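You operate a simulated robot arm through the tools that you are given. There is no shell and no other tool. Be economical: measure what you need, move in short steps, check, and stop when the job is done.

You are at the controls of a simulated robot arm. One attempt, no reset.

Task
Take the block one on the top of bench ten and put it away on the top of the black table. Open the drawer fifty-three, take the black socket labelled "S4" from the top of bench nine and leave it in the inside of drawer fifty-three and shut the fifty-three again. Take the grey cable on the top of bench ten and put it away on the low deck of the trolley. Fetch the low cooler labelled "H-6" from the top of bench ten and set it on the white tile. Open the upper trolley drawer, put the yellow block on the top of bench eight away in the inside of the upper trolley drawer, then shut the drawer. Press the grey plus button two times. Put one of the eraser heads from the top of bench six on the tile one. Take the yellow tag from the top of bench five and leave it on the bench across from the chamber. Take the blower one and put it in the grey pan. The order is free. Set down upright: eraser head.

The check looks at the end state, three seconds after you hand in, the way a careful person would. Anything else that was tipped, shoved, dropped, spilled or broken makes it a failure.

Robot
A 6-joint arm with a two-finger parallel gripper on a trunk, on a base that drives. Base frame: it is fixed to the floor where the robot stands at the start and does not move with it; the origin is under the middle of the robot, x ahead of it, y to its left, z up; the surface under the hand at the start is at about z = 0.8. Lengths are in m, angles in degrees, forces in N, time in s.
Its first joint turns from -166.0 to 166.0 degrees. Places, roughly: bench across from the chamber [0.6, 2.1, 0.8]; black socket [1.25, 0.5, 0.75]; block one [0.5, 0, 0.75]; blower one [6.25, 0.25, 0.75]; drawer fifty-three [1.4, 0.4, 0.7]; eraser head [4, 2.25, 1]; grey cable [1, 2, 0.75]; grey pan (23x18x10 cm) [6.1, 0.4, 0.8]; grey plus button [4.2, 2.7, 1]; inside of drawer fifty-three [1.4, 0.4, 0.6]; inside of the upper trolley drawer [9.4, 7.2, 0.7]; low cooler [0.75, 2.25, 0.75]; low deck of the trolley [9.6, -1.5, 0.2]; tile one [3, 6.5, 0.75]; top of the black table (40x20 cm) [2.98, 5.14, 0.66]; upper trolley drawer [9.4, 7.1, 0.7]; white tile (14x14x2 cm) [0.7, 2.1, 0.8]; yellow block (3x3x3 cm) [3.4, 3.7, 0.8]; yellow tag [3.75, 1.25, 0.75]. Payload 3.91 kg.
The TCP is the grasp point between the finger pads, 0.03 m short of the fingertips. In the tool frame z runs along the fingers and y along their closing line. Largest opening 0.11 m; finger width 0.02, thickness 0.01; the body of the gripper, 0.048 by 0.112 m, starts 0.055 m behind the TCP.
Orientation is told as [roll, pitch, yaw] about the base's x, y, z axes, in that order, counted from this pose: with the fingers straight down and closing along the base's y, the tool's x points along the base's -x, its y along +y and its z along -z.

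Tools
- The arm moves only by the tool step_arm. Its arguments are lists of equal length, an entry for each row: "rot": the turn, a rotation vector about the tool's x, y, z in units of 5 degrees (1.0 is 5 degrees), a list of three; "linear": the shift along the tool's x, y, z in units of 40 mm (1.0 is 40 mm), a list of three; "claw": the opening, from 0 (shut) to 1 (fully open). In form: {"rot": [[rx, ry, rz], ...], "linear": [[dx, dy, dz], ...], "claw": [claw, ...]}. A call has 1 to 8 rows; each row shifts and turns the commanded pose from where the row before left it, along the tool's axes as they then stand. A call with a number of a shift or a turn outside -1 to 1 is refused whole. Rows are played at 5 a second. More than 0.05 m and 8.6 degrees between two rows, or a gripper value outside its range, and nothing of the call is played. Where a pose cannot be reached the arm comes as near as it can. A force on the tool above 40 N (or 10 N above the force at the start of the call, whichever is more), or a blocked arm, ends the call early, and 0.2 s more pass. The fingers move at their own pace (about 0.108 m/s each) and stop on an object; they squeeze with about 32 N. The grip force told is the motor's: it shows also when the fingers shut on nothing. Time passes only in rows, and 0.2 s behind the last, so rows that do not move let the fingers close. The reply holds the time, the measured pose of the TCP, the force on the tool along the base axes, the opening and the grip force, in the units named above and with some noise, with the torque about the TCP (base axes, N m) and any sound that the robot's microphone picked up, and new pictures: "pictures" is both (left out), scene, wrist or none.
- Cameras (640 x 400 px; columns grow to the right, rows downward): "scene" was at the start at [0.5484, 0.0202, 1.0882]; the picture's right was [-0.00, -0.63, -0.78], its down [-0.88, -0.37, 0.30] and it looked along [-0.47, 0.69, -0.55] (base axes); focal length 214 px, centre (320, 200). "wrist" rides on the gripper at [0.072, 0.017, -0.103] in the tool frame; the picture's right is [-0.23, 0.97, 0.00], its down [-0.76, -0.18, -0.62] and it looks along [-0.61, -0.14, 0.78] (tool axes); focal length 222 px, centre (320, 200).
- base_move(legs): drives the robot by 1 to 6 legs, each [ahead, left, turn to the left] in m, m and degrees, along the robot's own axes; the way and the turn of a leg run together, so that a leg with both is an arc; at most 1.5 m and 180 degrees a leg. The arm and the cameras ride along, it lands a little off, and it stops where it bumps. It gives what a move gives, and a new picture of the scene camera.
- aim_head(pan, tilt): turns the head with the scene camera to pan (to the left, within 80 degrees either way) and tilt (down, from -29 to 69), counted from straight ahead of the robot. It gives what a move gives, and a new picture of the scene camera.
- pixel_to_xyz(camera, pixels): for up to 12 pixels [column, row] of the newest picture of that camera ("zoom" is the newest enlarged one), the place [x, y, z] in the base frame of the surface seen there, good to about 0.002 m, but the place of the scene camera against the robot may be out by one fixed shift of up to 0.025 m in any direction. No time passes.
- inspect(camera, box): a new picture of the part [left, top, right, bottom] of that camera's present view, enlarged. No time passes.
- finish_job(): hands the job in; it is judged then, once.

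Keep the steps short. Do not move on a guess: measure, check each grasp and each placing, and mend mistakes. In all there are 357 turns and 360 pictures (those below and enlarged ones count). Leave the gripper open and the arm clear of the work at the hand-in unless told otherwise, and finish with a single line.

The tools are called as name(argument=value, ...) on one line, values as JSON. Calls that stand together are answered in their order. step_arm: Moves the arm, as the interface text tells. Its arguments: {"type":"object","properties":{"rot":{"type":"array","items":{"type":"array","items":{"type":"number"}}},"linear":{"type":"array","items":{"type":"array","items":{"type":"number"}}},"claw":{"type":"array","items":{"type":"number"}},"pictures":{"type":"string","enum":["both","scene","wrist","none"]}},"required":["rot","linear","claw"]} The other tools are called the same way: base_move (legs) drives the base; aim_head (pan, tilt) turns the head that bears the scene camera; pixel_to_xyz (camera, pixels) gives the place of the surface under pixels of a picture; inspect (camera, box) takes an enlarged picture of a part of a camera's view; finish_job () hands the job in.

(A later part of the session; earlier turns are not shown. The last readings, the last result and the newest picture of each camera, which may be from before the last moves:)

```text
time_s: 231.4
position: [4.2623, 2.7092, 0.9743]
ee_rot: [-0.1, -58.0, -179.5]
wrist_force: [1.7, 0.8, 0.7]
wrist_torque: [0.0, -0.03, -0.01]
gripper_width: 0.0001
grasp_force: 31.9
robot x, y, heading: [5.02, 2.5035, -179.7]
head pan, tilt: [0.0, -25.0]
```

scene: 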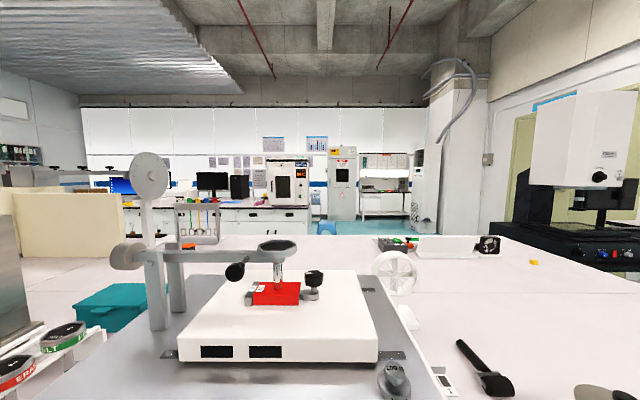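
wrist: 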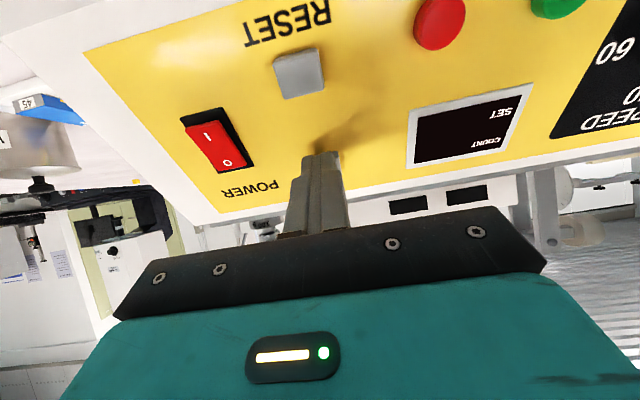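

step_arm(rot=[[0, 0, 0], [0, 0, 0]], linear=[[0, 0, 0.06], [0, 0, 0]], claw=[0, 0], pictures="none")

step_arm(rot=[[0, 0, 0], [0, 0, 0]], linear=[[0, 0, 0.06], [0, 0, 0]], claw=[0, 0], pictures="wrist")

```text
time_s: 232.1
position: [4.2605, 2.709, 0.9739]
ee_rot: [-0.1, -57.9, -179.5]
wrist_force: [2.3, 0.8, 0.0]
wrist_torque: [0.03, -0.02, -0.02]
gripper_width: 0.0
grasp_force: 32.3
robot x, y, heading: [5.0174, 2.5019, -179.4]
head pan, tilt: [0.0, -25.0]
heard: click
```

```text
time_s: 232.7
position: [4.2582, 2.7088, 0.9706]
ee_rot: [-0.1, -57.9, -179.6]
wrist_force: [4.6, 2.1, 4.2]
wrist_torque: [0.05, 0.07, -0.07]
gripper_width: 0.0001
grasp_force: 31.9
robot x, y, heading: [5.0183, 2.5035, -179.6]
head pan, tilt: [0.0, -25.0]
```

wrist: 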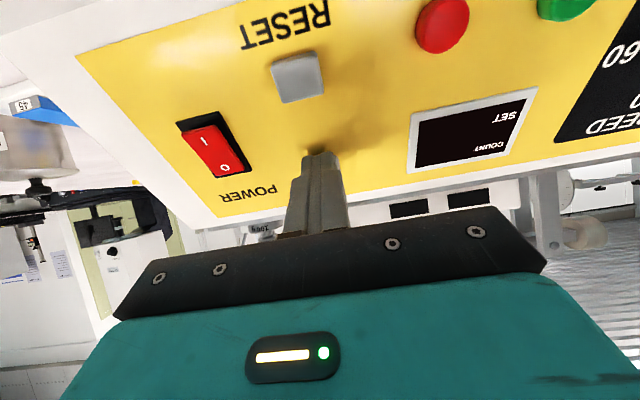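

One click heard. I retract 2 cm and press a second time to the same depth.

step_arm(rot=[[0, 0, 0], [0, 0, 0], [0, 0, 0]], linear=[[0, 0, -0.5], [0, 0, 0], [0, 0, 0]], claw=[0, 0, 0], pictures="none")

step_arm(rot=[[0, 0, 0], [0, 0, 0], [0, 0, 0], [0, 0, 0]], linear=[[0, 0, 0.3], [0, 0, 0.1], [0, 0, 0.1], [0, 0, 0]], claw=[0, 0, 0, 0], pictures="none")

```text
time_s: 233.4
position: [4.2749, 2.7094, 0.9801]
ee_rot: [-0.1, -57.8, -179.6]
wrist_force: [0.0, -0.9, 0.0]
wrist_torque: [0.0, 0.01, 0.01]
gripper_width: 0.0001
grasp_force: 32.0
robot x, y, heading: [5.0188, 2.5031, -179.5]
head pan, tilt: [0.0, -25.0]
```

```text
time_s: 234.4
position: [4.2574, 2.7078, 0.9719]
ee_rot: [-0.2, -58.1, -179.5]
wrist_force: [5.5, 2.1, 2.3]
wrist_torque: [0.02, -0.05, -0.08]
gripper_width: 0.0001
grasp_force: 31.9
robot x, y, heading: [5.0196, 2.5009, -179.8]
head pan, tilt: [0.0, -25.0]
heard: click
```

Second click heard. I retract and look at the eraser rack.

step_arm(rot=[[0, 0, 0], [0, 0, 0], [0, 0, 0], [0, 0, 0], [0, 0, 0], [0, 1, 0], [0, 1, 0], [0, 1, 0]], linear=[[0, 0, -1], [0, 0, -1], [0, 0, -1], [0, 0, -1], [0, 0, -1], [0, 0, -1], [0, 0.5, -1], [0, 0.5, -1]], claw=[0, 0, 0, 0, 1, 1, 1, 1], pictures="none")

base_move(legs=[[0, 0.45, 0]])

```text
time_s: 236.2
position: [4.523, 2.6672, 1.1479]
ee_rot: [-0.1, -42.8, -179.6]
wrist_force: [-0.6, -0.7, -0.7]
wrist_torque: [0.01, 0.0, -0.01]
gripper_width: 0.1098
grasp_force: 0.0
robot x, y, heading: [5.0214, 2.502, -179.6]
head pan, tilt: [0.0, -25.0]
```

```text
time_s: 238.9
position: [4.5246, 2.2335, 1.1486]
ee_rot: [-0.1, -42.9, 179.3]
wrist_force: [-0.6, 0.4, -0.9]
wrist_torque: [0.0, 0.0, -0.01]
gripper_width: 0.1101
grasp_force: 0.1
robot x, y, heading: [5.0169, 2.064, 179.1]
head pan, tilt: [0.0, -25.0]
```

scene: 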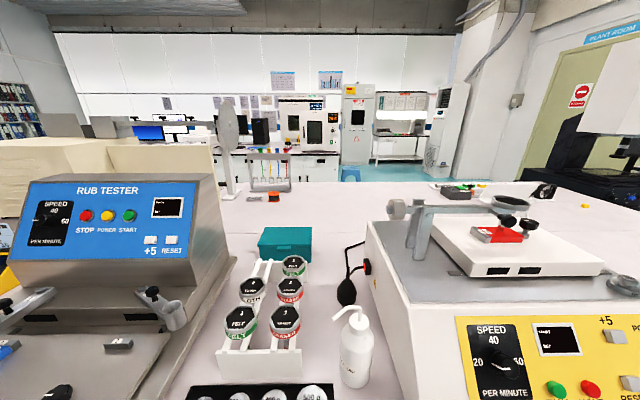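

aim_head(pan=5, tilt=5)

inspect(camera="scene", box=[200, 60, 400, 250])

```text
time_s: 239.9
position: [4.5245, 2.2339, 1.1486]
ee_rot: [0.0, -42.9, 179.3]
wrist_force: [-0.8, 0.2, 0.7]
wrist_torque: [-0.02, 0.0, 0.01]
gripper_width: 0.1101
grasp_force: 0.0
robot x, y, heading: [5.0186, 2.0607, 179.3]
head pan, tilt: [5.0, 5.0]
```

scene: 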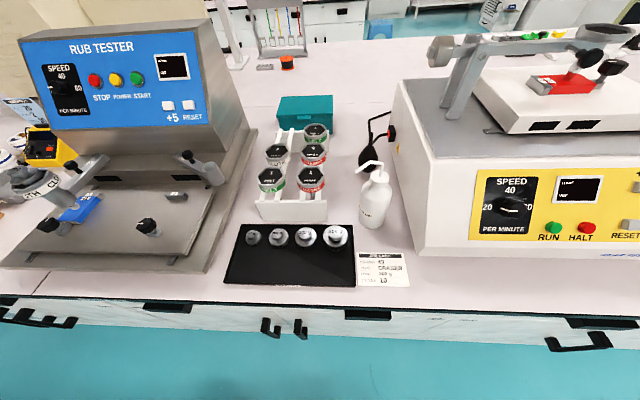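

```text
2.11 times, centred on (300, 155) of scene
```

zoom: 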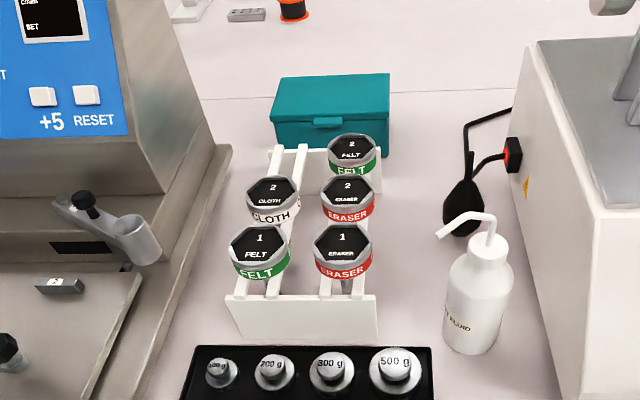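

Eraser heads 1 and 2 sit in the right row. I measure eraser 1 at (312,180) and neighbours.

pixel_to_xyz(camera="scene", pixels=[[312, 174], [312, 188], [313, 150], [272, 176], [277, 151], [316, 131], [292, 210], [375, 195], [300, 172], [324, 174], [312, 166], [285, 235]])

inspect(camera="scene", box=[270, 120, 350, 220])

```text
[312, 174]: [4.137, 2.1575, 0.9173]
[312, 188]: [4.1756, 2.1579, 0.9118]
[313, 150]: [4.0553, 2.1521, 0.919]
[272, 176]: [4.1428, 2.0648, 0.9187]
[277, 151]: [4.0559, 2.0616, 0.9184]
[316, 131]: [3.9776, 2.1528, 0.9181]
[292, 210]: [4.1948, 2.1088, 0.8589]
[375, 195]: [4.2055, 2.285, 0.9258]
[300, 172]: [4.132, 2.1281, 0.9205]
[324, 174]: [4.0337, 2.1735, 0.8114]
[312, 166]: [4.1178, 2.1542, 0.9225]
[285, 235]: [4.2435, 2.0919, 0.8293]
```

```text
4.00 times, centred on (310, 170) of scene
```

zoom: 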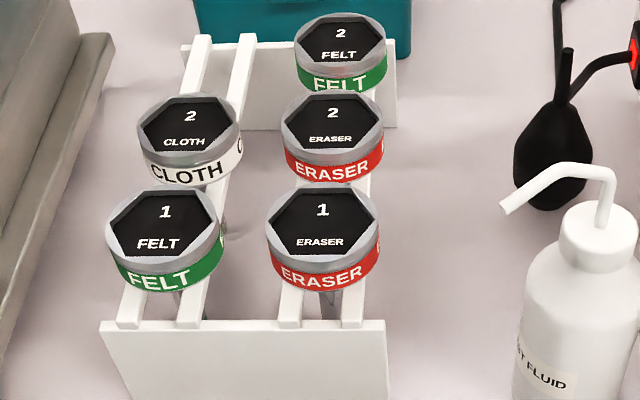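

Eraser 1 centre ≈ (4.140,2.172), top 0.906. I turn the tool down, then go above it with opening 0.075.

step_arm(rot=[[0, 1, 0], [0, 1, 0], [0, 1, 0], [0, 1, 0], [0, 1, 0], [0, 1, 0], [0, 1, 0], [0, 1, 0]], linear=[[0, 0, 0], [0, 0, 0], [0, 0, 0], [0, 0, 0], [0, 0, 0], [0, 0, 0], [0, 0, 0], [0, 0, 0]], claw=[0.68, 0.68, 0.68, 0.68, 0.68, 0.68, 0.68, 0.68], pictures="none")

step_arm(rot=[[0, 0.58, 0.14], [0, 0, 0], [0, 0, 0], [0, 0, 0], [0, 0, 0], [0, 0, 0], [0, 0, 0], [0, 0, 0]], linear=[[0, 0, 0], [-1, 0.2, 0], [-1, 0.2, 0], [-1, 0.2, 0], [-1, 0.2, 0], [-1, 0.2, 0], [-1, 0.2, 0], [-1, 0.2, 0]], claw=[0.68, 0.68, 0.68, 0.68, 0.68, 0.68, 0.68, 0.68], pictures="both")

```text
time_s: 241.7
position: [4.5236, 2.2334, 1.1475]
ee_rot: [-0.2, -2.9, 179.2]
wrist_force: [-0.7, -0.3, 0.7]
wrist_torque: [0.03, 0.04, -0.02]
gripper_width: 0.0747
grasp_force: 0.2
robot x, y, heading: [5.019, 2.0626, 179.1]
head pan, tilt: [5.0, 5.0]
```

```text
time_s: 243.5
position: [4.2446, 2.1855, 1.1446]
ee_rot: [0.0, -0.1, 178.5]
wrist_force: [1.6, 0.0, 1.2]
wrist_torque: [-0.03, 0.06, -0.02]
gripper_width: 0.0747
grasp_force: 0.0
robot x, y, heading: [5.0175, 2.0598, 179.1]
head pan, tilt: [5.0, 5.0]
```

scene: 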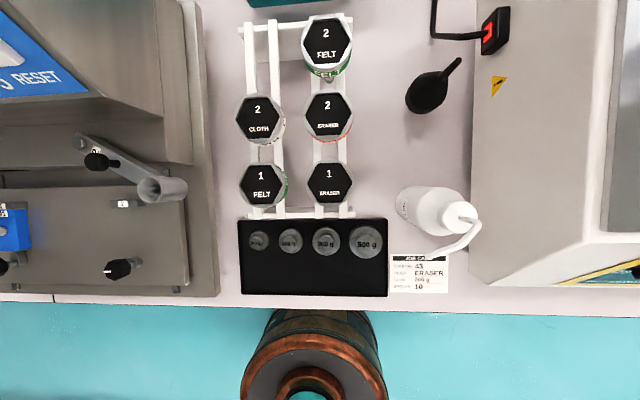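
wrist: 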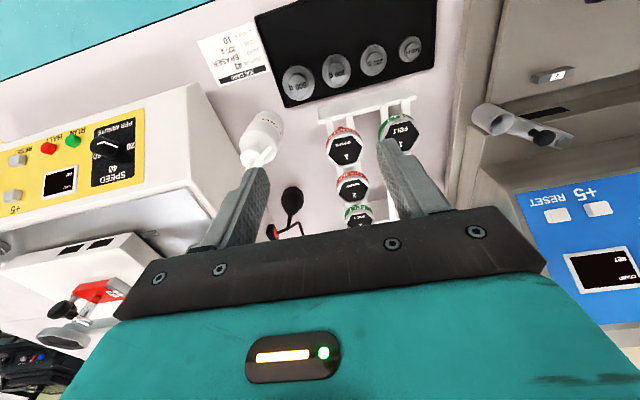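

pixel_to_xyz(camera="wrist", pixels=[[344, 148], [330, 145], [358, 148], [344, 132], [346, 162], [400, 132], [353, 188], [353, 105], [260, 140], [335, 130]])

inspect(camera="wrist", box=[300, 90, 430, 230])

```text
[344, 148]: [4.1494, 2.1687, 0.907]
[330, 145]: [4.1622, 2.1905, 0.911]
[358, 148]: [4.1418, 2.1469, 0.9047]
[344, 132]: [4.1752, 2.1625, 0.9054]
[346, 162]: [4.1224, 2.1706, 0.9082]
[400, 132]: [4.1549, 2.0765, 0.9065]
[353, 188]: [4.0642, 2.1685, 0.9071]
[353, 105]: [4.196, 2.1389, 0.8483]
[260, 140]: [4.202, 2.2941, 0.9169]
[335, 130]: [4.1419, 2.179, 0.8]
```

```text
2.86 times, centred on (365, 160) of wrist
```

zoom: 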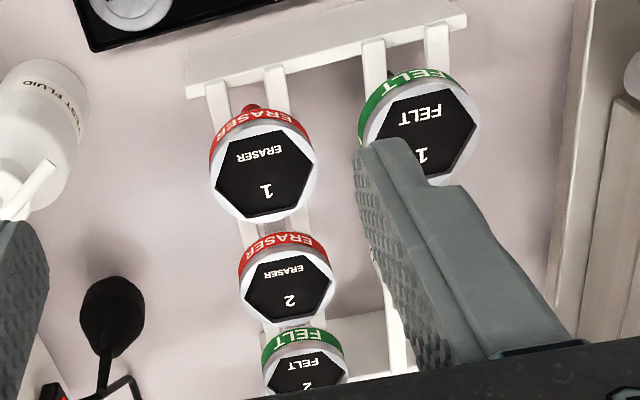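

Eraser 1 centre (4.148,2.169), top 0.907. I centre above and go down to 0.97 first.

step_arm(rot=[[0, 0, 0], [0, 0, 0], [0, 0, 0], [0, 0, 0], [0, 0, 0], [0, 0, 0], [0, 0, 0]], linear=[[-1, 0.24, 0], [-1, 0.23, 0], [-0.41, 0, 0], [0, 0, 1], [0, 0, 1], [0, 0, 1], [0, 0, 1]], claw=[0.68, 0.68, 0.68, 0.68, 0.68, 0.68, 0.68], pictures="wrist")

```text
time_s: 245.1
position: [4.1451, 2.167, 0.989]
ee_rot: [0.0, -0.2, 178.6]
wrist_force: [0.5, -1.0, 0.4]
wrist_torque: [0.02, 0.01, -0.01]
gripper_width: 0.0747
grasp_force: 0.0
robot x, y, heading: [5.016, 2.0608, 179.4]
head pan, tilt: [5.0, 5.0]
```

wrist: 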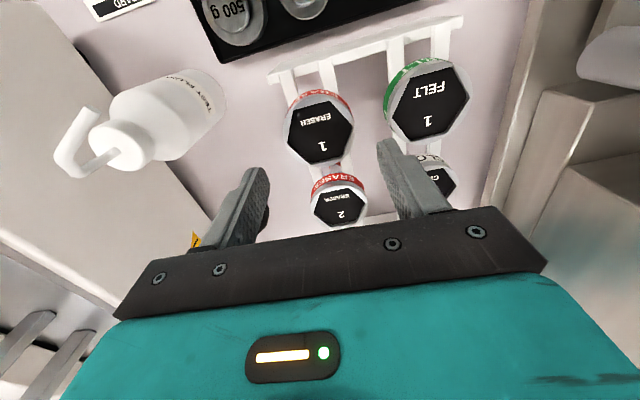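

pixel_to_xyz(camera="wrist", pixels=[[319, 131], [286, 127], [353, 124], [314, 100], [325, 162], [390, 105], [426, 104]])

```text
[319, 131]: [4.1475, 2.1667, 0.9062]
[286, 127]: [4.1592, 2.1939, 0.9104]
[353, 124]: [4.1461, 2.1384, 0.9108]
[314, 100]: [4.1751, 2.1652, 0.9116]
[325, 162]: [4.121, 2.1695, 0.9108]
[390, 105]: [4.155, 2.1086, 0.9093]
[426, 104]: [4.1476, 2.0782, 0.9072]
```

Centred. I lower 9.5 cm and close.

step_arm(rot=[[0, 0, 0], [0, 0, 0], [0, 0, 0], [0, 0, 0], [0, 0, 0], [0, 0, 0]], linear=[[0.07, 0, 1], [0, 0, 1], [0, 0, 0.4], [0, 0, 0], [0, 0, 0], [0, 0, 0]], claw=[0.68, 0.68, 0.68, 0.68, 0.3, 0.3], pictures="wrist")

```text
time_s: 246.5
position: [4.1467, 2.167, 0.8936]
ee_rot: [0.0, 0.0, 178.7]
wrist_force: [-0.1, -0.8, -0.2]
wrist_torque: [-0.04, 0.04, 0.0]
gripper_width: 0.0614
grasp_force: 32.1
robot x, y, heading: [5.0168, 2.057, 179.5]
head pan, tilt: [5.0, 5.0]
```

wrist: 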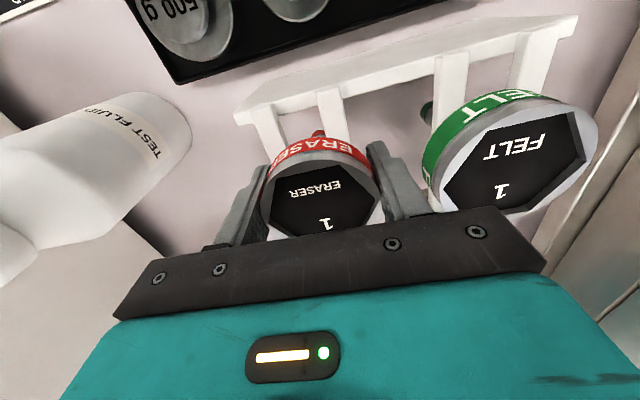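

Gripped (0.061). I lift straight up.

step_arm(rot=[[0, 0, 0], [0, 0, 0], [0, 0, 0], [0, 0, 0], [0, 0, 0], [0, 0, 0], [0, 0, 0]], linear=[[0, 0, -0.5], [0, 0, -1], [0, 0, -1], [0, 0, -1], [0, 0, -1], [0, 0, -1], [0, 0, -1]], claw=[0.3, 0.3, 0.3, 0.3, 0.3, 0.3, 0.3], pictures="both")

```text
time_s: 248.1
position: [4.1455, 2.17, 1.1543]
ee_rot: [0.1, -0.1, 178.6]
wrist_force: [-0.3, -0.5, -1.1]
wrist_torque: [0.01, -0.03, 0.01]
gripper_width: 0.0614
grasp_force: 32.3
robot x, y, heading: [5.018, 2.0616, 179.6]
head pan, tilt: [5.0, 5.0]
```

scene: 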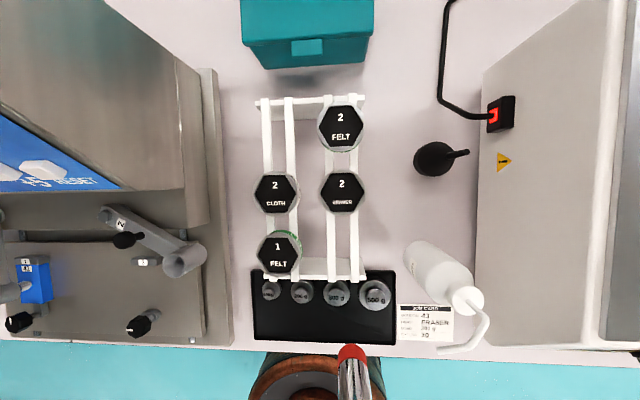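
wrist: 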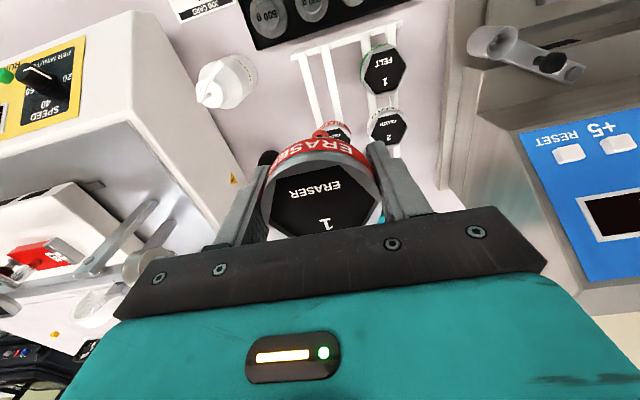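

Lifted with its shaft and red tip. I tilt the head camera to see its lower end.

aim_head(pan=0, tilt=45)

```text
time_s: 249.2
position: [4.1468, 2.1698, 1.1538]
ee_rot: [0.0, 0.0, 178.6]
wrist_force: [1.1, 0.0, -0.9]
wrist_torque: [0.0, -0.02, 0.01]
gripper_width: 0.0616
grasp_force: 32.3
robot x, y, heading: [5.0171, 2.0603, 179.6]
head pan, tilt: [0.0, 45.0]
```

scene: 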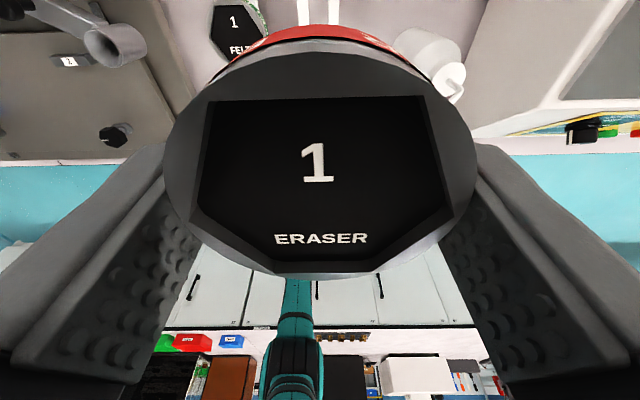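

aim_head(pan=0, tilt=12)

inspect(camera="scene", box=[240, 240, 400, 400])

```text
time_s: 250.1
position: [4.1466, 2.1692, 1.1544]
ee_rot: [0.1, 0.1, 178.6]
wrist_force: [0.2, 0.4, -1.0]
wrist_torque: [-0.01, -0.01, -0.01]
gripper_width: 0.0609
grasp_force: 32.1
robot x, y, heading: [5.02, 2.0591, 179.2]
head pan, tilt: [0.0, 12.0]
```

scene: 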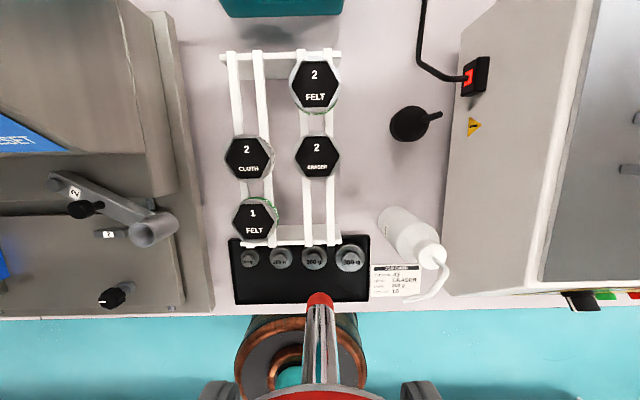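

```text
2.50 times, centred on (320, 320) of scene
```

zoom: 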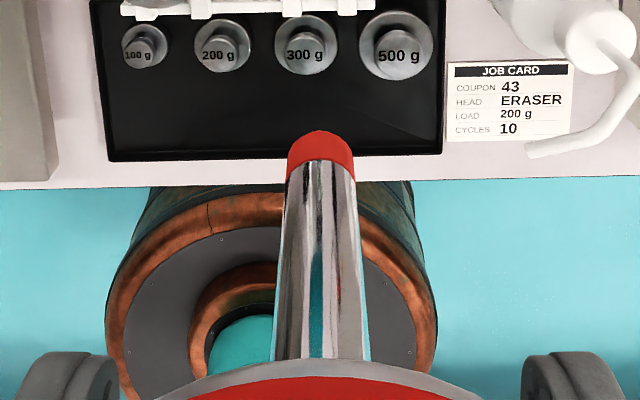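

pixel_to_xyz(camera="scene", pixels=[[319, 296], [319, 302], [319, 307], [310, 306], [329, 306], [320, 340], [320, 375]])

```text
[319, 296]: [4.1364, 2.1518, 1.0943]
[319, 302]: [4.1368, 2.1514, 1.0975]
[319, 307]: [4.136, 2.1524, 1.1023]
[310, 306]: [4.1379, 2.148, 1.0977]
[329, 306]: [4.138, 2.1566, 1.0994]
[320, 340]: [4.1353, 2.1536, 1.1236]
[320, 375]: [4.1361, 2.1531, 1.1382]
```

The tip bottom is about 72 mm below the TCP. I retract the arm and drive toward tile one.

step_arm(rot=[[0, 0, 0], [0, 0, 0], [0, 0, 0], [0, 0, 0], [0, 0, 0], [0, 0, 0], [0, 0, 0], [0, 0, 0]], linear=[[1, 0, 0], [1, 0, 0], [1, 0, 0], [1, 0, 0], [1, 0, 0], [1, 0, 0], [1, 0, 0], [1, 0, 0]], claw=[0.3, 0.3, 0.3, 0.3, 0.3, 0.3, 0.3, 0.3], pictures="none")

base_move(legs=[[0, -1.4, 0], [0, -1.4, 0], [0, -0.6, 0]])

aim_head(pan=0, tilt=-29)

```text
time_s: 251.9
position: [4.4709, 2.1616, 1.1502]
ee_rot: [0.0, 0.1, 178.6]
wrist_force: [-0.6, 0.2, -0.9]
wrist_torque: [0.01, -0.05, 0.01]
gripper_width: 0.0614
grasp_force: 32.0
robot x, y, heading: [5.0193, 2.0588, 179.3]
head pan, tilt: [0.0, 12.0]
```

```text
time_s: 268.3
position: [4.4873, 5.5132, 1.1497]
ee_rot: [0.0, 0.0, 179.5]
wrist_force: [-0.3, 1.2, -0.9]
wrist_torque: [0.02, 0.03, -0.01]
gripper_width: 0.0613
grasp_force: 31.8
robot x, y, heading: [5.0381, 5.4229, -179.8]
head pan, tilt: [0.0, 12.0]
```

scene: 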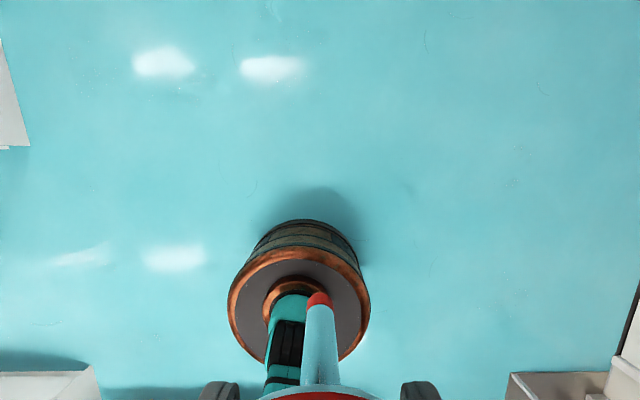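

```text
time_s: 269.4
position: [4.488, 5.5132, 1.1513]
ee_rot: [0.0, 0.1, 179.5]
wrist_force: [0.3, -0.2, -1.0]
wrist_torque: [0.0, 0.02, 0.03]
gripper_width: 0.0616
grasp_force: 31.6
robot x, y, heading: [5.0398, 5.4203, -179.8]
head pan, tilt: [0.0, -28.6]
```

scene: 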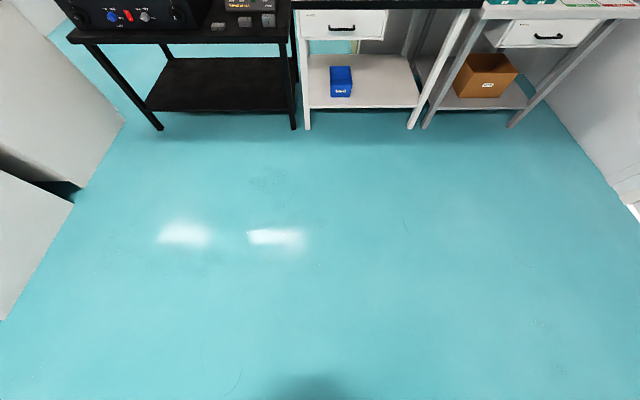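

pixel_to_xyz(camera="scene", pixels=[[615, 190], [560, 110], [630, 205], [512, 120], [430, 125], [540, 5], [620, 10], [500, 3], [490, 90]])

base_move(legs=[[0.7, -0.7, 0]])

```text
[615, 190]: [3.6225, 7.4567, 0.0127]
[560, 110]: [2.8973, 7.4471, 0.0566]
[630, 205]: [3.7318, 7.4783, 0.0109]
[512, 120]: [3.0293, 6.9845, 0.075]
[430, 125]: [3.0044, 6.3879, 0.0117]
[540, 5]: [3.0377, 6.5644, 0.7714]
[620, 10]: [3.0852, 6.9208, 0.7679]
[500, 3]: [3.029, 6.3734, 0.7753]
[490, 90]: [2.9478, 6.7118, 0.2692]
```

```text
time_s: 274.5
position: [3.7987, 6.2331, 1.1489]
ee_rot: [0.0, 0.0, 178.2]
wrist_force: [-0.2, 0.1, -0.3]
wrist_torque: [0.03, -0.02, -0.01]
gripper_width: 0.0614
grasp_force: 32.2
robot x, y, heading: [4.3456, 6.1285, 179.0]
head pan, tilt: [0.0, -28.6]
```

scene: 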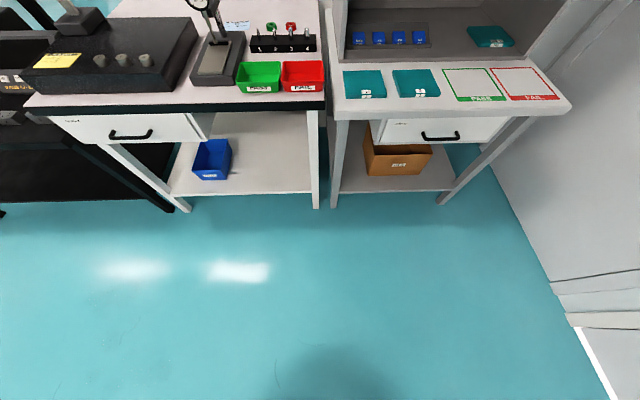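

inspect(camera="scene", box=[330, 10, 590, 130])

pixel_to_xyz(camera="scene", pixels=[[365, 83], [415, 83], [490, 37], [350, 75], [382, 92], [450, 105], [340, 60], [335, 110], [325, 20], [340, 5]])

```text
2.46 times, centred on (460, 70) of scene
```

zoom: 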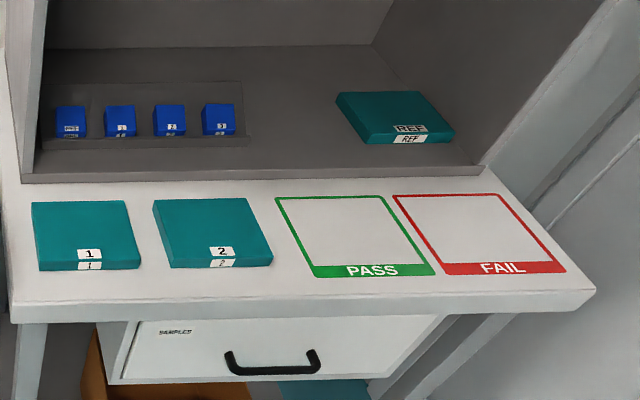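

```text
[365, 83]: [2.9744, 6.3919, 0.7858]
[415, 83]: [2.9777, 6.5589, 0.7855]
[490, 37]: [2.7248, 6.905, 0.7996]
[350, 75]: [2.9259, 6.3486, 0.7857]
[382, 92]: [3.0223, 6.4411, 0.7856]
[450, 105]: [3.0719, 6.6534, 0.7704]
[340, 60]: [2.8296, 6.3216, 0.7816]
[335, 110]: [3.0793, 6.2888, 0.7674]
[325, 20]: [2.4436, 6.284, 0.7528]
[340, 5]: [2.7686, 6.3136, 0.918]
```

Tile 1 centre ≈ (2.972,6.411), top 0.774. I check how far the hood overhangs.

aim_head(pan=-60, tilt=-29)

pixel_to_xyz(camera="scene", pixels=[[300, 30], [340, 30], [380, 30], [420, 30], [300, 60], [340, 60], [380, 60], [420, 60], [460, 30], [460, 60], [400, 100], [500, 20]])

```text
time_s: 275.8
position: [3.7983, 6.2327, 1.1501]
ee_rot: [0.0, 0.0, 178.2]
wrist_force: [1.0, 0.2, -1.1]
wrist_torque: [-0.01, -0.01, 0.01]
gripper_width: 0.0616
grasp_force: 31.6
robot x, y, heading: [4.3485, 6.1257, 178.9]
head pan, tilt: [-60.0, -28.6]
```

scene: 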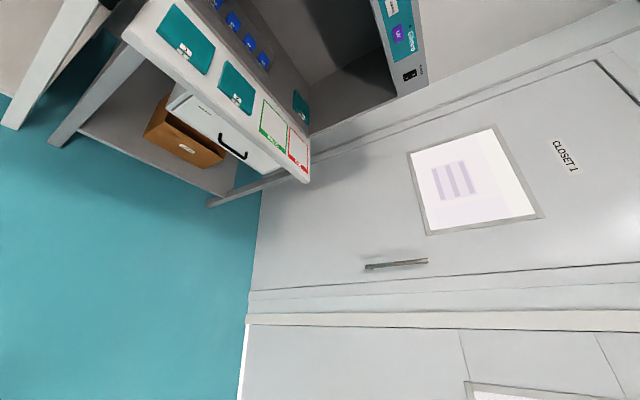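

```text
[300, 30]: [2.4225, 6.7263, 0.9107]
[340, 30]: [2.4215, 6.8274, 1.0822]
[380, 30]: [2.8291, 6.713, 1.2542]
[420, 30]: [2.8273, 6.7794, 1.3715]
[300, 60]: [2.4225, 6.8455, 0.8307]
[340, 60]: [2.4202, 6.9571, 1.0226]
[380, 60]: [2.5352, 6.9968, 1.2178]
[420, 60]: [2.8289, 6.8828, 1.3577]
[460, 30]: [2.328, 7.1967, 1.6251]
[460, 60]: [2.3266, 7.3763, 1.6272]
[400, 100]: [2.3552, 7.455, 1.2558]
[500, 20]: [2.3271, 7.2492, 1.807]
```

Hood front is at x≈2.828, so placing at x≈3.0 leaves room. I drive ahead 0.6 m.

base_move(legs=[[0.58, 0, 0]])

aim_head(pan=0, tilt=-15)

```text
time_s: 279.1
position: [3.2142, 6.257, 1.1503]
ee_rot: [-0.1, 0.0, 177.3]
wrist_force: [0.2, -0.2, -1.4]
wrist_torque: [-0.02, -0.01, -0.03]
gripper_width: 0.0612
grasp_force: 32.4
robot x, y, heading: [3.7598, 6.142, 178.0]
head pan, tilt: [-60.0, -28.6]
```

scene: 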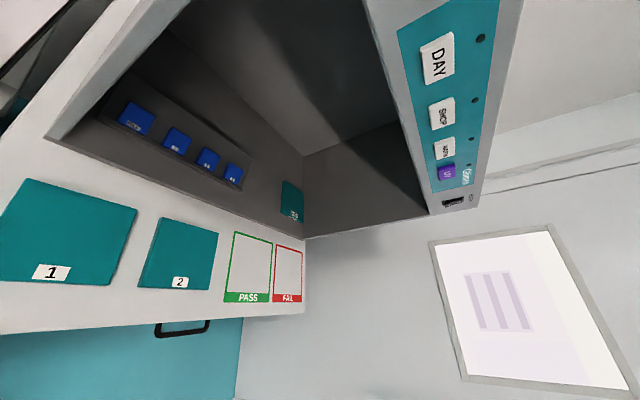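

```text
time_s: 280.4
position: [3.2143, 6.2576, 1.1512]
ee_rot: [0.0, -0.1, 177.3]
wrist_force: [1.1, 0.8, -0.5]
wrist_torque: [0.02, 0.01, -0.01]
gripper_width: 0.0612
grasp_force: 32.0
robot x, y, heading: [3.7611, 6.1475, 177.7]
head pan, tilt: [0.0, -15.0]
```

scene: 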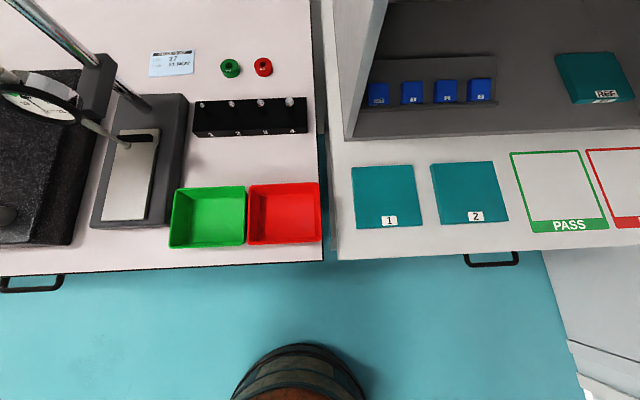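

step_arm(rot=[[0, 0, 0], [0, 0, 0], [0, 0, 0], [0, 0, 0], [0, 0, 0], [0, 0, 0], [0, 0, 0], [0, 0, 0]], linear=[[-0.96, -0.6, 0], [-0.96, -0.6, 0], [-0.96, -0.6, 0], [-0.96, -0.6, 0], [-0.96, -0.6, 0], [-0.96, -0.6, 0], [0, 0, 1], [0, 0, 1]], claw=[0.3, 0.3, 0.3, 0.3, 0.3, 0.3, 0.3, 0.3], pictures="both")

```text
time_s: 282.2
position: [2.9919, 6.4129, 1.0716]
ee_rot: [0.0, -0.1, 177.3]
wrist_force: [0.5, 1.3, -0.6]
wrist_torque: [0.02, -0.03, 0.0]
gripper_width: 0.0615
grasp_force: 32.3
robot x, y, heading: [3.7611, 6.1432, 177.9]
head pan, tilt: [0.0, -15.0]
```

scene: 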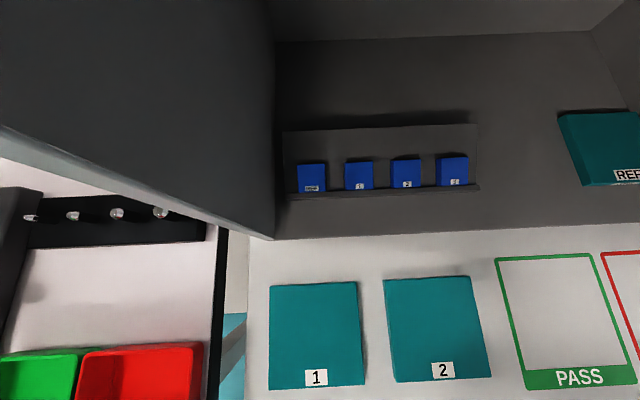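
wrist: 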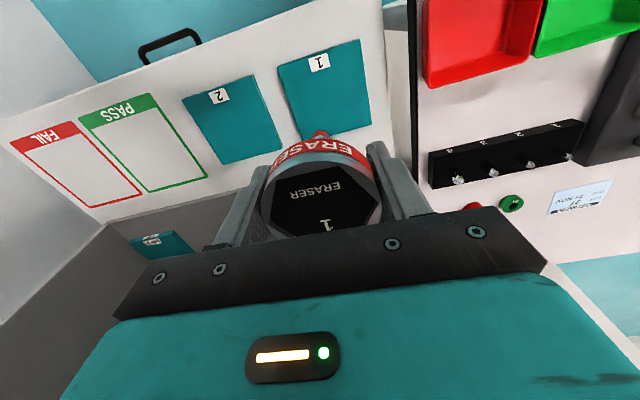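

pixel_to_xyz(camera="wrist", pixels=[[280, 65], [357, 42], [368, 122], [300, 130], [320, 63], [330, 95], [318, 134], [360, 20]])

aim_head(pan=0, tilt=12)

```text
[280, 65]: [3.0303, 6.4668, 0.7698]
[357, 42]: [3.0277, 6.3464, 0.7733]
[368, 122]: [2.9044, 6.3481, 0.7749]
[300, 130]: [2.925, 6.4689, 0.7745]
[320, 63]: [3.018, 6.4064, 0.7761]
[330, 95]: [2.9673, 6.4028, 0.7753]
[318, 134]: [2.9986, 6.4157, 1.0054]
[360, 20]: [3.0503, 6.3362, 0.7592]
```

```text
time_s: 283.2
position: [2.9919, 6.4128, 1.0723]
ee_rot: [0.0, 0.0, 177.4]
wrist_force: [0.4, -0.3, -1.0]
wrist_torque: [-0.03, 0.01, 0.03]
gripper_width: 0.0615
grasp_force: 32.0
robot x, y, heading: [3.7582, 6.1456, 177.8]
head pan, tilt: [0.0, 12.0]
```

scene: 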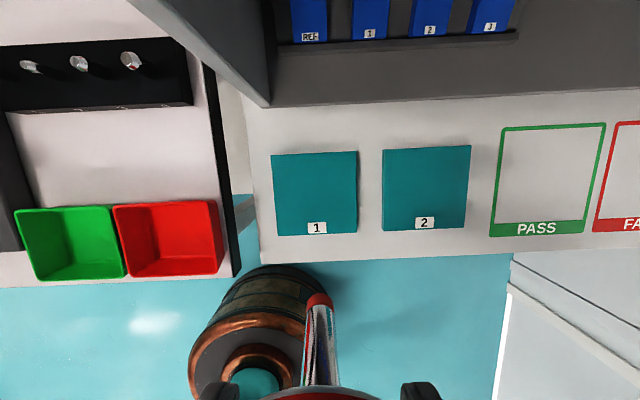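

Tile top z=0.775. I lower to just above it.

step_arm(rot=[[0, 0, 0], [0, 0, 0], [0, 0, 0], [0, 0, 0], [0, 0, 0], [0, 0, 0]], linear=[[-0.2, 0, 1], [0, 0, 1], [0, 0, 1], [0, 0, 1], [0, 0, 1], [0, 0, 0.35]], claw=[0.3, 0.3, 0.3, 0.3, 0.3, 0.3], pictures="both")

```text
time_s: 284.6
position: [2.9829, 6.4105, 0.8559]
ee_rot: [-0.1, -0.1, 177.3]
wrist_force: [0.4, -0.3, -0.4]
wrist_torque: [0.01, 0.0, 0.02]
gripper_width: 0.0615
grasp_force: 32.6
robot x, y, heading: [3.7599, 6.1451, 178.2]
head pan, tilt: [0.0, 12.0]
```

scene: 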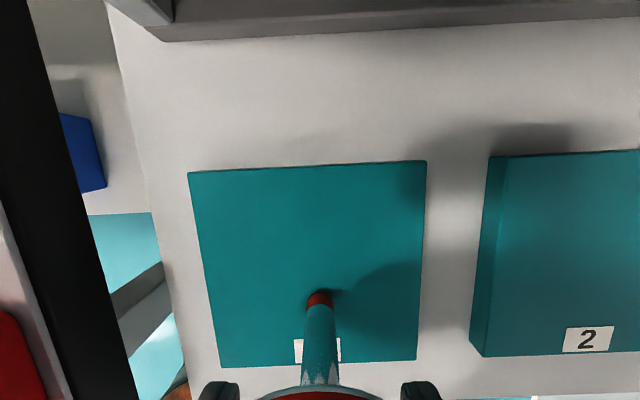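
wrist: 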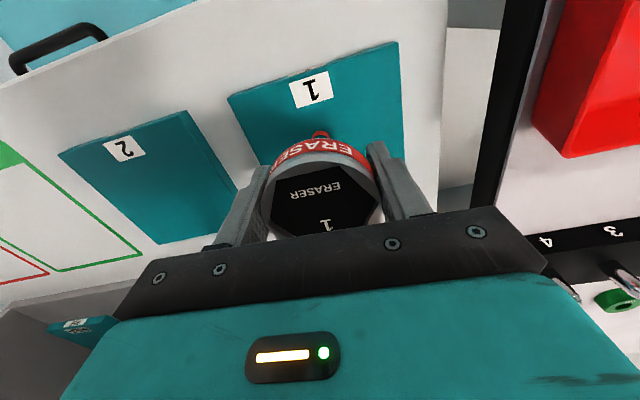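

step_arm(rot=[[0, 0, 0], [0, 0, 0]], linear=[[0, 0, 0.13], [0, 0, 0]], claw=[0.3, 0.3], pictures="scene")

inspect(camera="scene", box=[260, 260, 380, 380])

```text
time_s: 285.2
position: [2.9831, 6.4107, 0.8525]
ee_rot: [-0.2, -0.3, 177.2]
wrist_force: [0.6, -1.2, 32.4]
wrist_torque: [-0.11, 0.1, -0.06]
gripper_width: 0.0617
grasp_force: 32.3
robot x, y, heading: [3.762, 6.1424, 178.1]
head pan, tilt: [0.0, 12.0]
```

scene: 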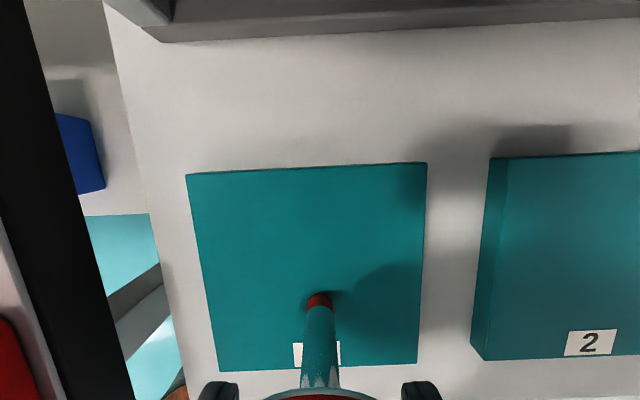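

```text
3.33 times, centred on (320, 320) of scene
```

zoom: 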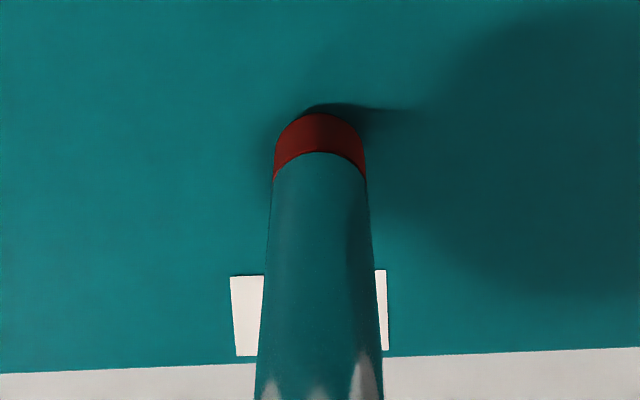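

Contact with 32 N down; I relieve most of it, then open.

step_arm(rot=[[0, 0, 0], [0, 0, 0]], linear=[[0, 0, -0.05], [0, 0, 0]], claw=[0.3, 0.3], pictures="none")

```text
time_s: 285.8
position: [2.9822, 6.4105, 0.8537]
ee_rot: [0.0, -0.1, 177.3]
wrist_force: [-4.0, -5.0, 22.5]
wrist_torque: [-0.43, 0.45, 0.03]
gripper_width: 0.0612
grasp_force: 31.4
robot x, y, heading: [3.762, 6.1458, 178.3]
head pan, tilt: [0.0, 12.0]
```

step_arm(rot=[[0, 0, 0], [0, 0, 0]], linear=[[0, 0, -0.05], [0, 0, 0]], claw=[0.3, 0.3], pictures="scene")

```text
time_s: 286.4
position: [2.9842, 6.4123, 0.8535]
ee_rot: [-0.1, 0.1, 177.1]
wrist_force: [0.1, -1.1, -0.6]
wrist_torque: [-0.05, -0.02, 0.01]
gripper_width: 0.0615
grasp_force: 32.0
robot x, y, heading: [3.7596, 6.1442, 177.8]
head pan, tilt: [0.0, 12.0]
```

scene: 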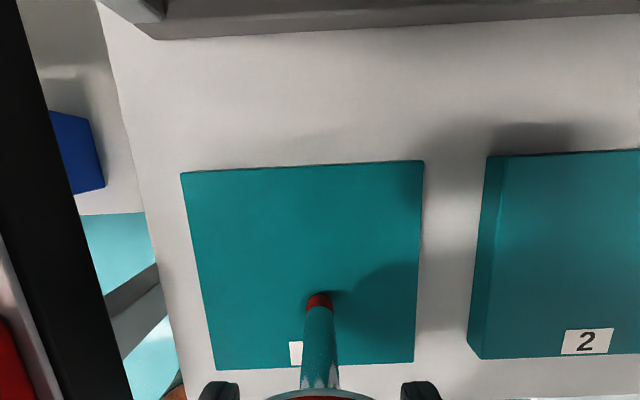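

step_arm(rot=[[0, 0, 0], [0, 0, 0], [0, 0, 0], [0, 0, 0]], linear=[[0, 0, 0.02], [0, 0, 0], [0, 0, 0], [0, 0, 0]], claw=[0.3, 0.75, 0.75, 0.75], pictures="both")

```text
time_s: 287.4
position: [2.982, 6.4125, 0.8543]
ee_rot: [0.0, 0.0, 177.2]
wrist_force: [-0.7, -0.4, 0.0]
wrist_torque: [-0.03, 0.0, 0.0]
gripper_width: 0.0825
grasp_force: 0.0
robot x, y, heading: [3.761, 6.1442, 178.1]
head pan, tilt: [0.0, 12.0]
```

scene: 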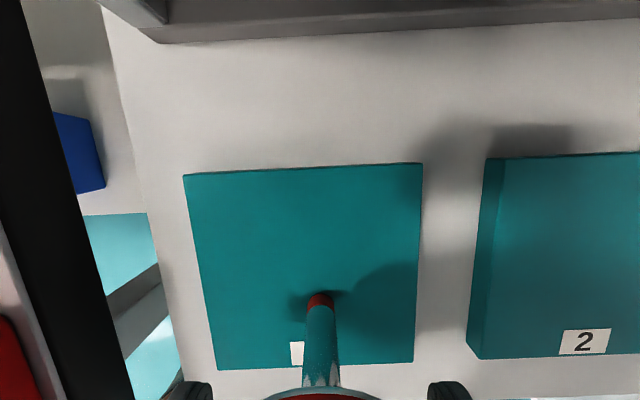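
wrist: 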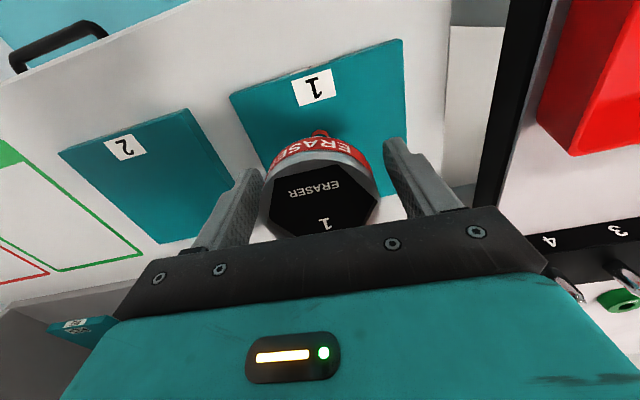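

It stands upright. I rise straight and check.

step_arm(rot=[[0, 0, 0], [0, 0, 0], [0, 0, 0], [0, 0, 0], [0, 0, 0], [0, 0, 0]], linear=[[0, 0, -0.5], [0, 0, -1], [0, 0, -1], [0, 0, -1], [0, 0, -1], [0, 0, -1]], claw=[0.75, 0.75, 0.75, 0.75, 0.75, 0.75], pictures="scene")

```text
time_s: 288.8
position: [2.9844, 6.4127, 1.0736]
ee_rot: [0.1, 0.0, 177.3]
wrist_force: [-0.5, -0.1, -0.2]
wrist_torque: [0.01, 0.0, 0.01]
gripper_width: 0.0823
grasp_force: 0.0
robot x, y, heading: [3.7625, 6.1463, 177.9]
head pan, tilt: [0.0, 12.0]
```

scene: 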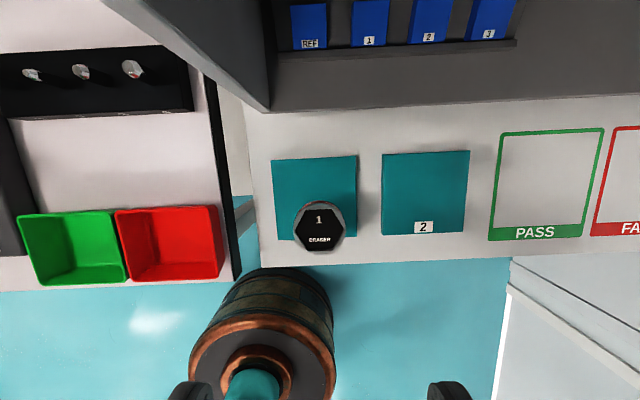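

Standing upright on tile 1. I retract and go to bench five for the yellow tag.

step_arm(rot=[[0, 0, 0], [0, 0, 0], [0, 0, 0], [0, 0, 0], [0, 0, 0], [0, 0, 0], [0, 0, 0], [0, 0, 0]], linear=[[1, 0, -0.4], [1, 0.3, -0.4], [1, 0.3, -0.4], [1, 0.3, -0.4], [1, 0.3, -0.4], [1, 0.3, 0], [1, 0.3, 0], [1, 0.3, 0]], claw=[1, 1, 1, 1, 1, 1, 1, 1], pictures="none")

base_move(legs=[[-1.25, 0, 2], [0, 1.5, 0], [0, 1.5, 0], [0, 1.5, 0]])

aim_head(pan=20, tilt=-29)

```text
time_s: 290.6
position: [3.3004, 6.3114, 1.1571]
ee_rot: [0.1, 0.2, 177.3]
wrist_force: [-0.7, 0.6, -1.7]
wrist_torque: [-0.06, -0.09, 0.02]
gripper_width: 0.11
grasp_force: 0.0
robot x, y, heading: [3.7659, 6.1446, 177.9]
head pan, tilt: [0.0, 12.0]
```

```text
time_s: 317.7
position: [4.4713, 1.8665, 1.1586]
ee_rot: [0.0, 0.0, 174.9]
wrist_force: [0.7, 0.2, -0.5]
wrist_torque: [-0.01, 0.01, 0.02]
gripper_width: 0.1101
grasp_force: 0.1
robot x, y, heading: [4.9282, 1.6777, 175.4]
head pan, tilt: [0.0, 12.0]
```

scene: 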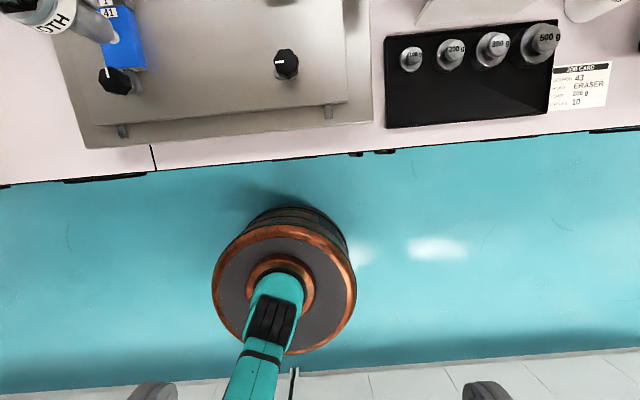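

```text
time_s: 318.7
position: [4.4706, 1.867, 1.1584]
ee_rot: [0.1, 0.0, 174.8]
wrist_force: [0.4, -0.2, -0.8]
wrist_torque: [-0.03, -0.01, -0.01]
gripper_width: 0.11
grasp_force: 0.1
robot x, y, heading: [4.9276, 1.6811, 175.4]
head pan, tilt: [20.0, -28.6]
```

scene: 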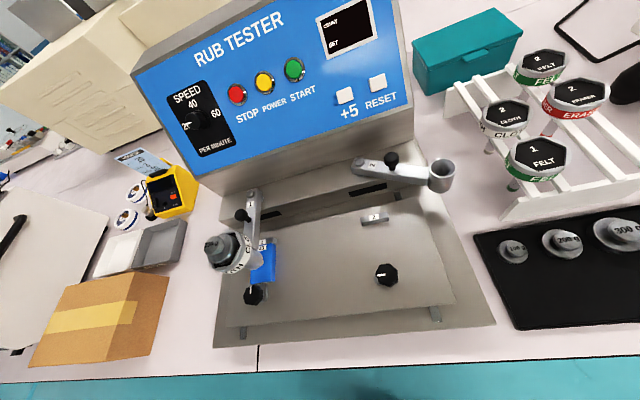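

The tag should be further left. I straighten heading and strafe 0.55 m.

base_move(legs=[[0, 0, 4.6], [0, 0.6, 0]])

aim_head(pan=0, tilt=-29)

```text
time_s: 322.6
position: [4.4624, 1.2187, 1.1584]
ee_rot: [0.0, 0.0, -179.5]
wrist_force: [0.0, 0.3, -0.5]
wrist_torque: [-0.02, 0.0, 0.01]
gripper_width: 0.1099
grasp_force: 0.1
robot x, y, heading: [4.9317, 1.0807, -179.0]
head pan, tilt: [20.0, -28.6]
```

scene: 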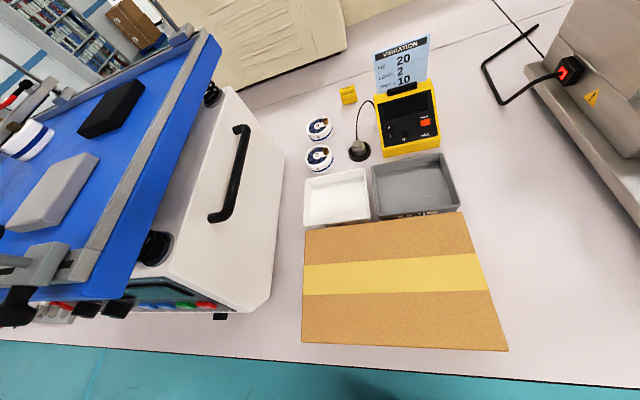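

```text
time_s: 323.4
position: [4.4639, 1.219, 1.1577]
ee_rot: [0.0, 0.0, -179.6]
wrist_force: [0.5, 0.4, 0.7]
wrist_torque: [-0.03, 0.03, -0.02]
gripper_width: 0.1098
grasp_force: 0.1
robot x, y, heading: [4.9357, 1.0788, -178.8]
head pan, tilt: [0.0, -28.6]
```

scene: 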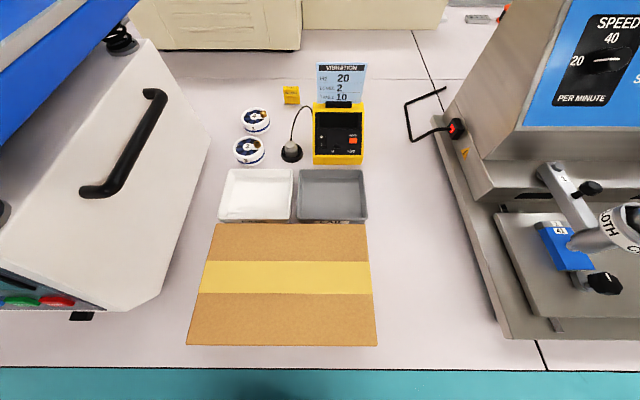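

inspect(camera="scene", box=[210, 60, 400, 180])

pixel_to_xyz(camera="scene", pixels=[[290, 95], [284, 103], [298, 103], [290, 88], [255, 118], [340, 115], [340, 70], [290, 150], [200, 150], [275, 240], [460, 135], [300, 60]])

```text
3.33 times, centred on (305, 120) of scene
```

zoom: 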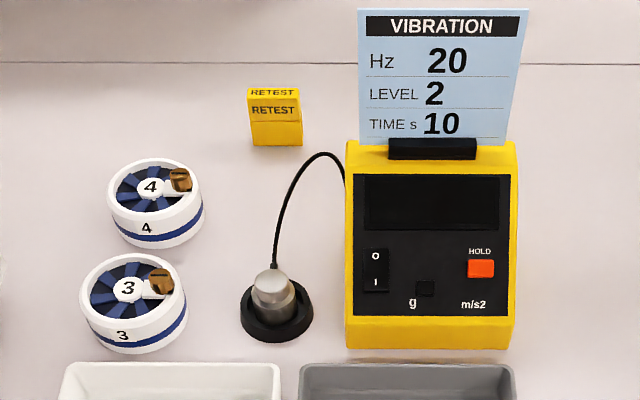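

```text
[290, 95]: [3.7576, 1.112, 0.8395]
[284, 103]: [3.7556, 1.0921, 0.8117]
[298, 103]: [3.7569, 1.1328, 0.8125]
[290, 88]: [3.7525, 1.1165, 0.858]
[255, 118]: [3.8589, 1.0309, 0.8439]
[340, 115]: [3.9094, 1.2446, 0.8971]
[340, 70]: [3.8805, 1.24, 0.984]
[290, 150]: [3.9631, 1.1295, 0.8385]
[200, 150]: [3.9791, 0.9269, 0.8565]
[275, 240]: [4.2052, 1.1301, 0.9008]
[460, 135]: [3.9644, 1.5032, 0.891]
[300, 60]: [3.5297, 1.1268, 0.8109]
```

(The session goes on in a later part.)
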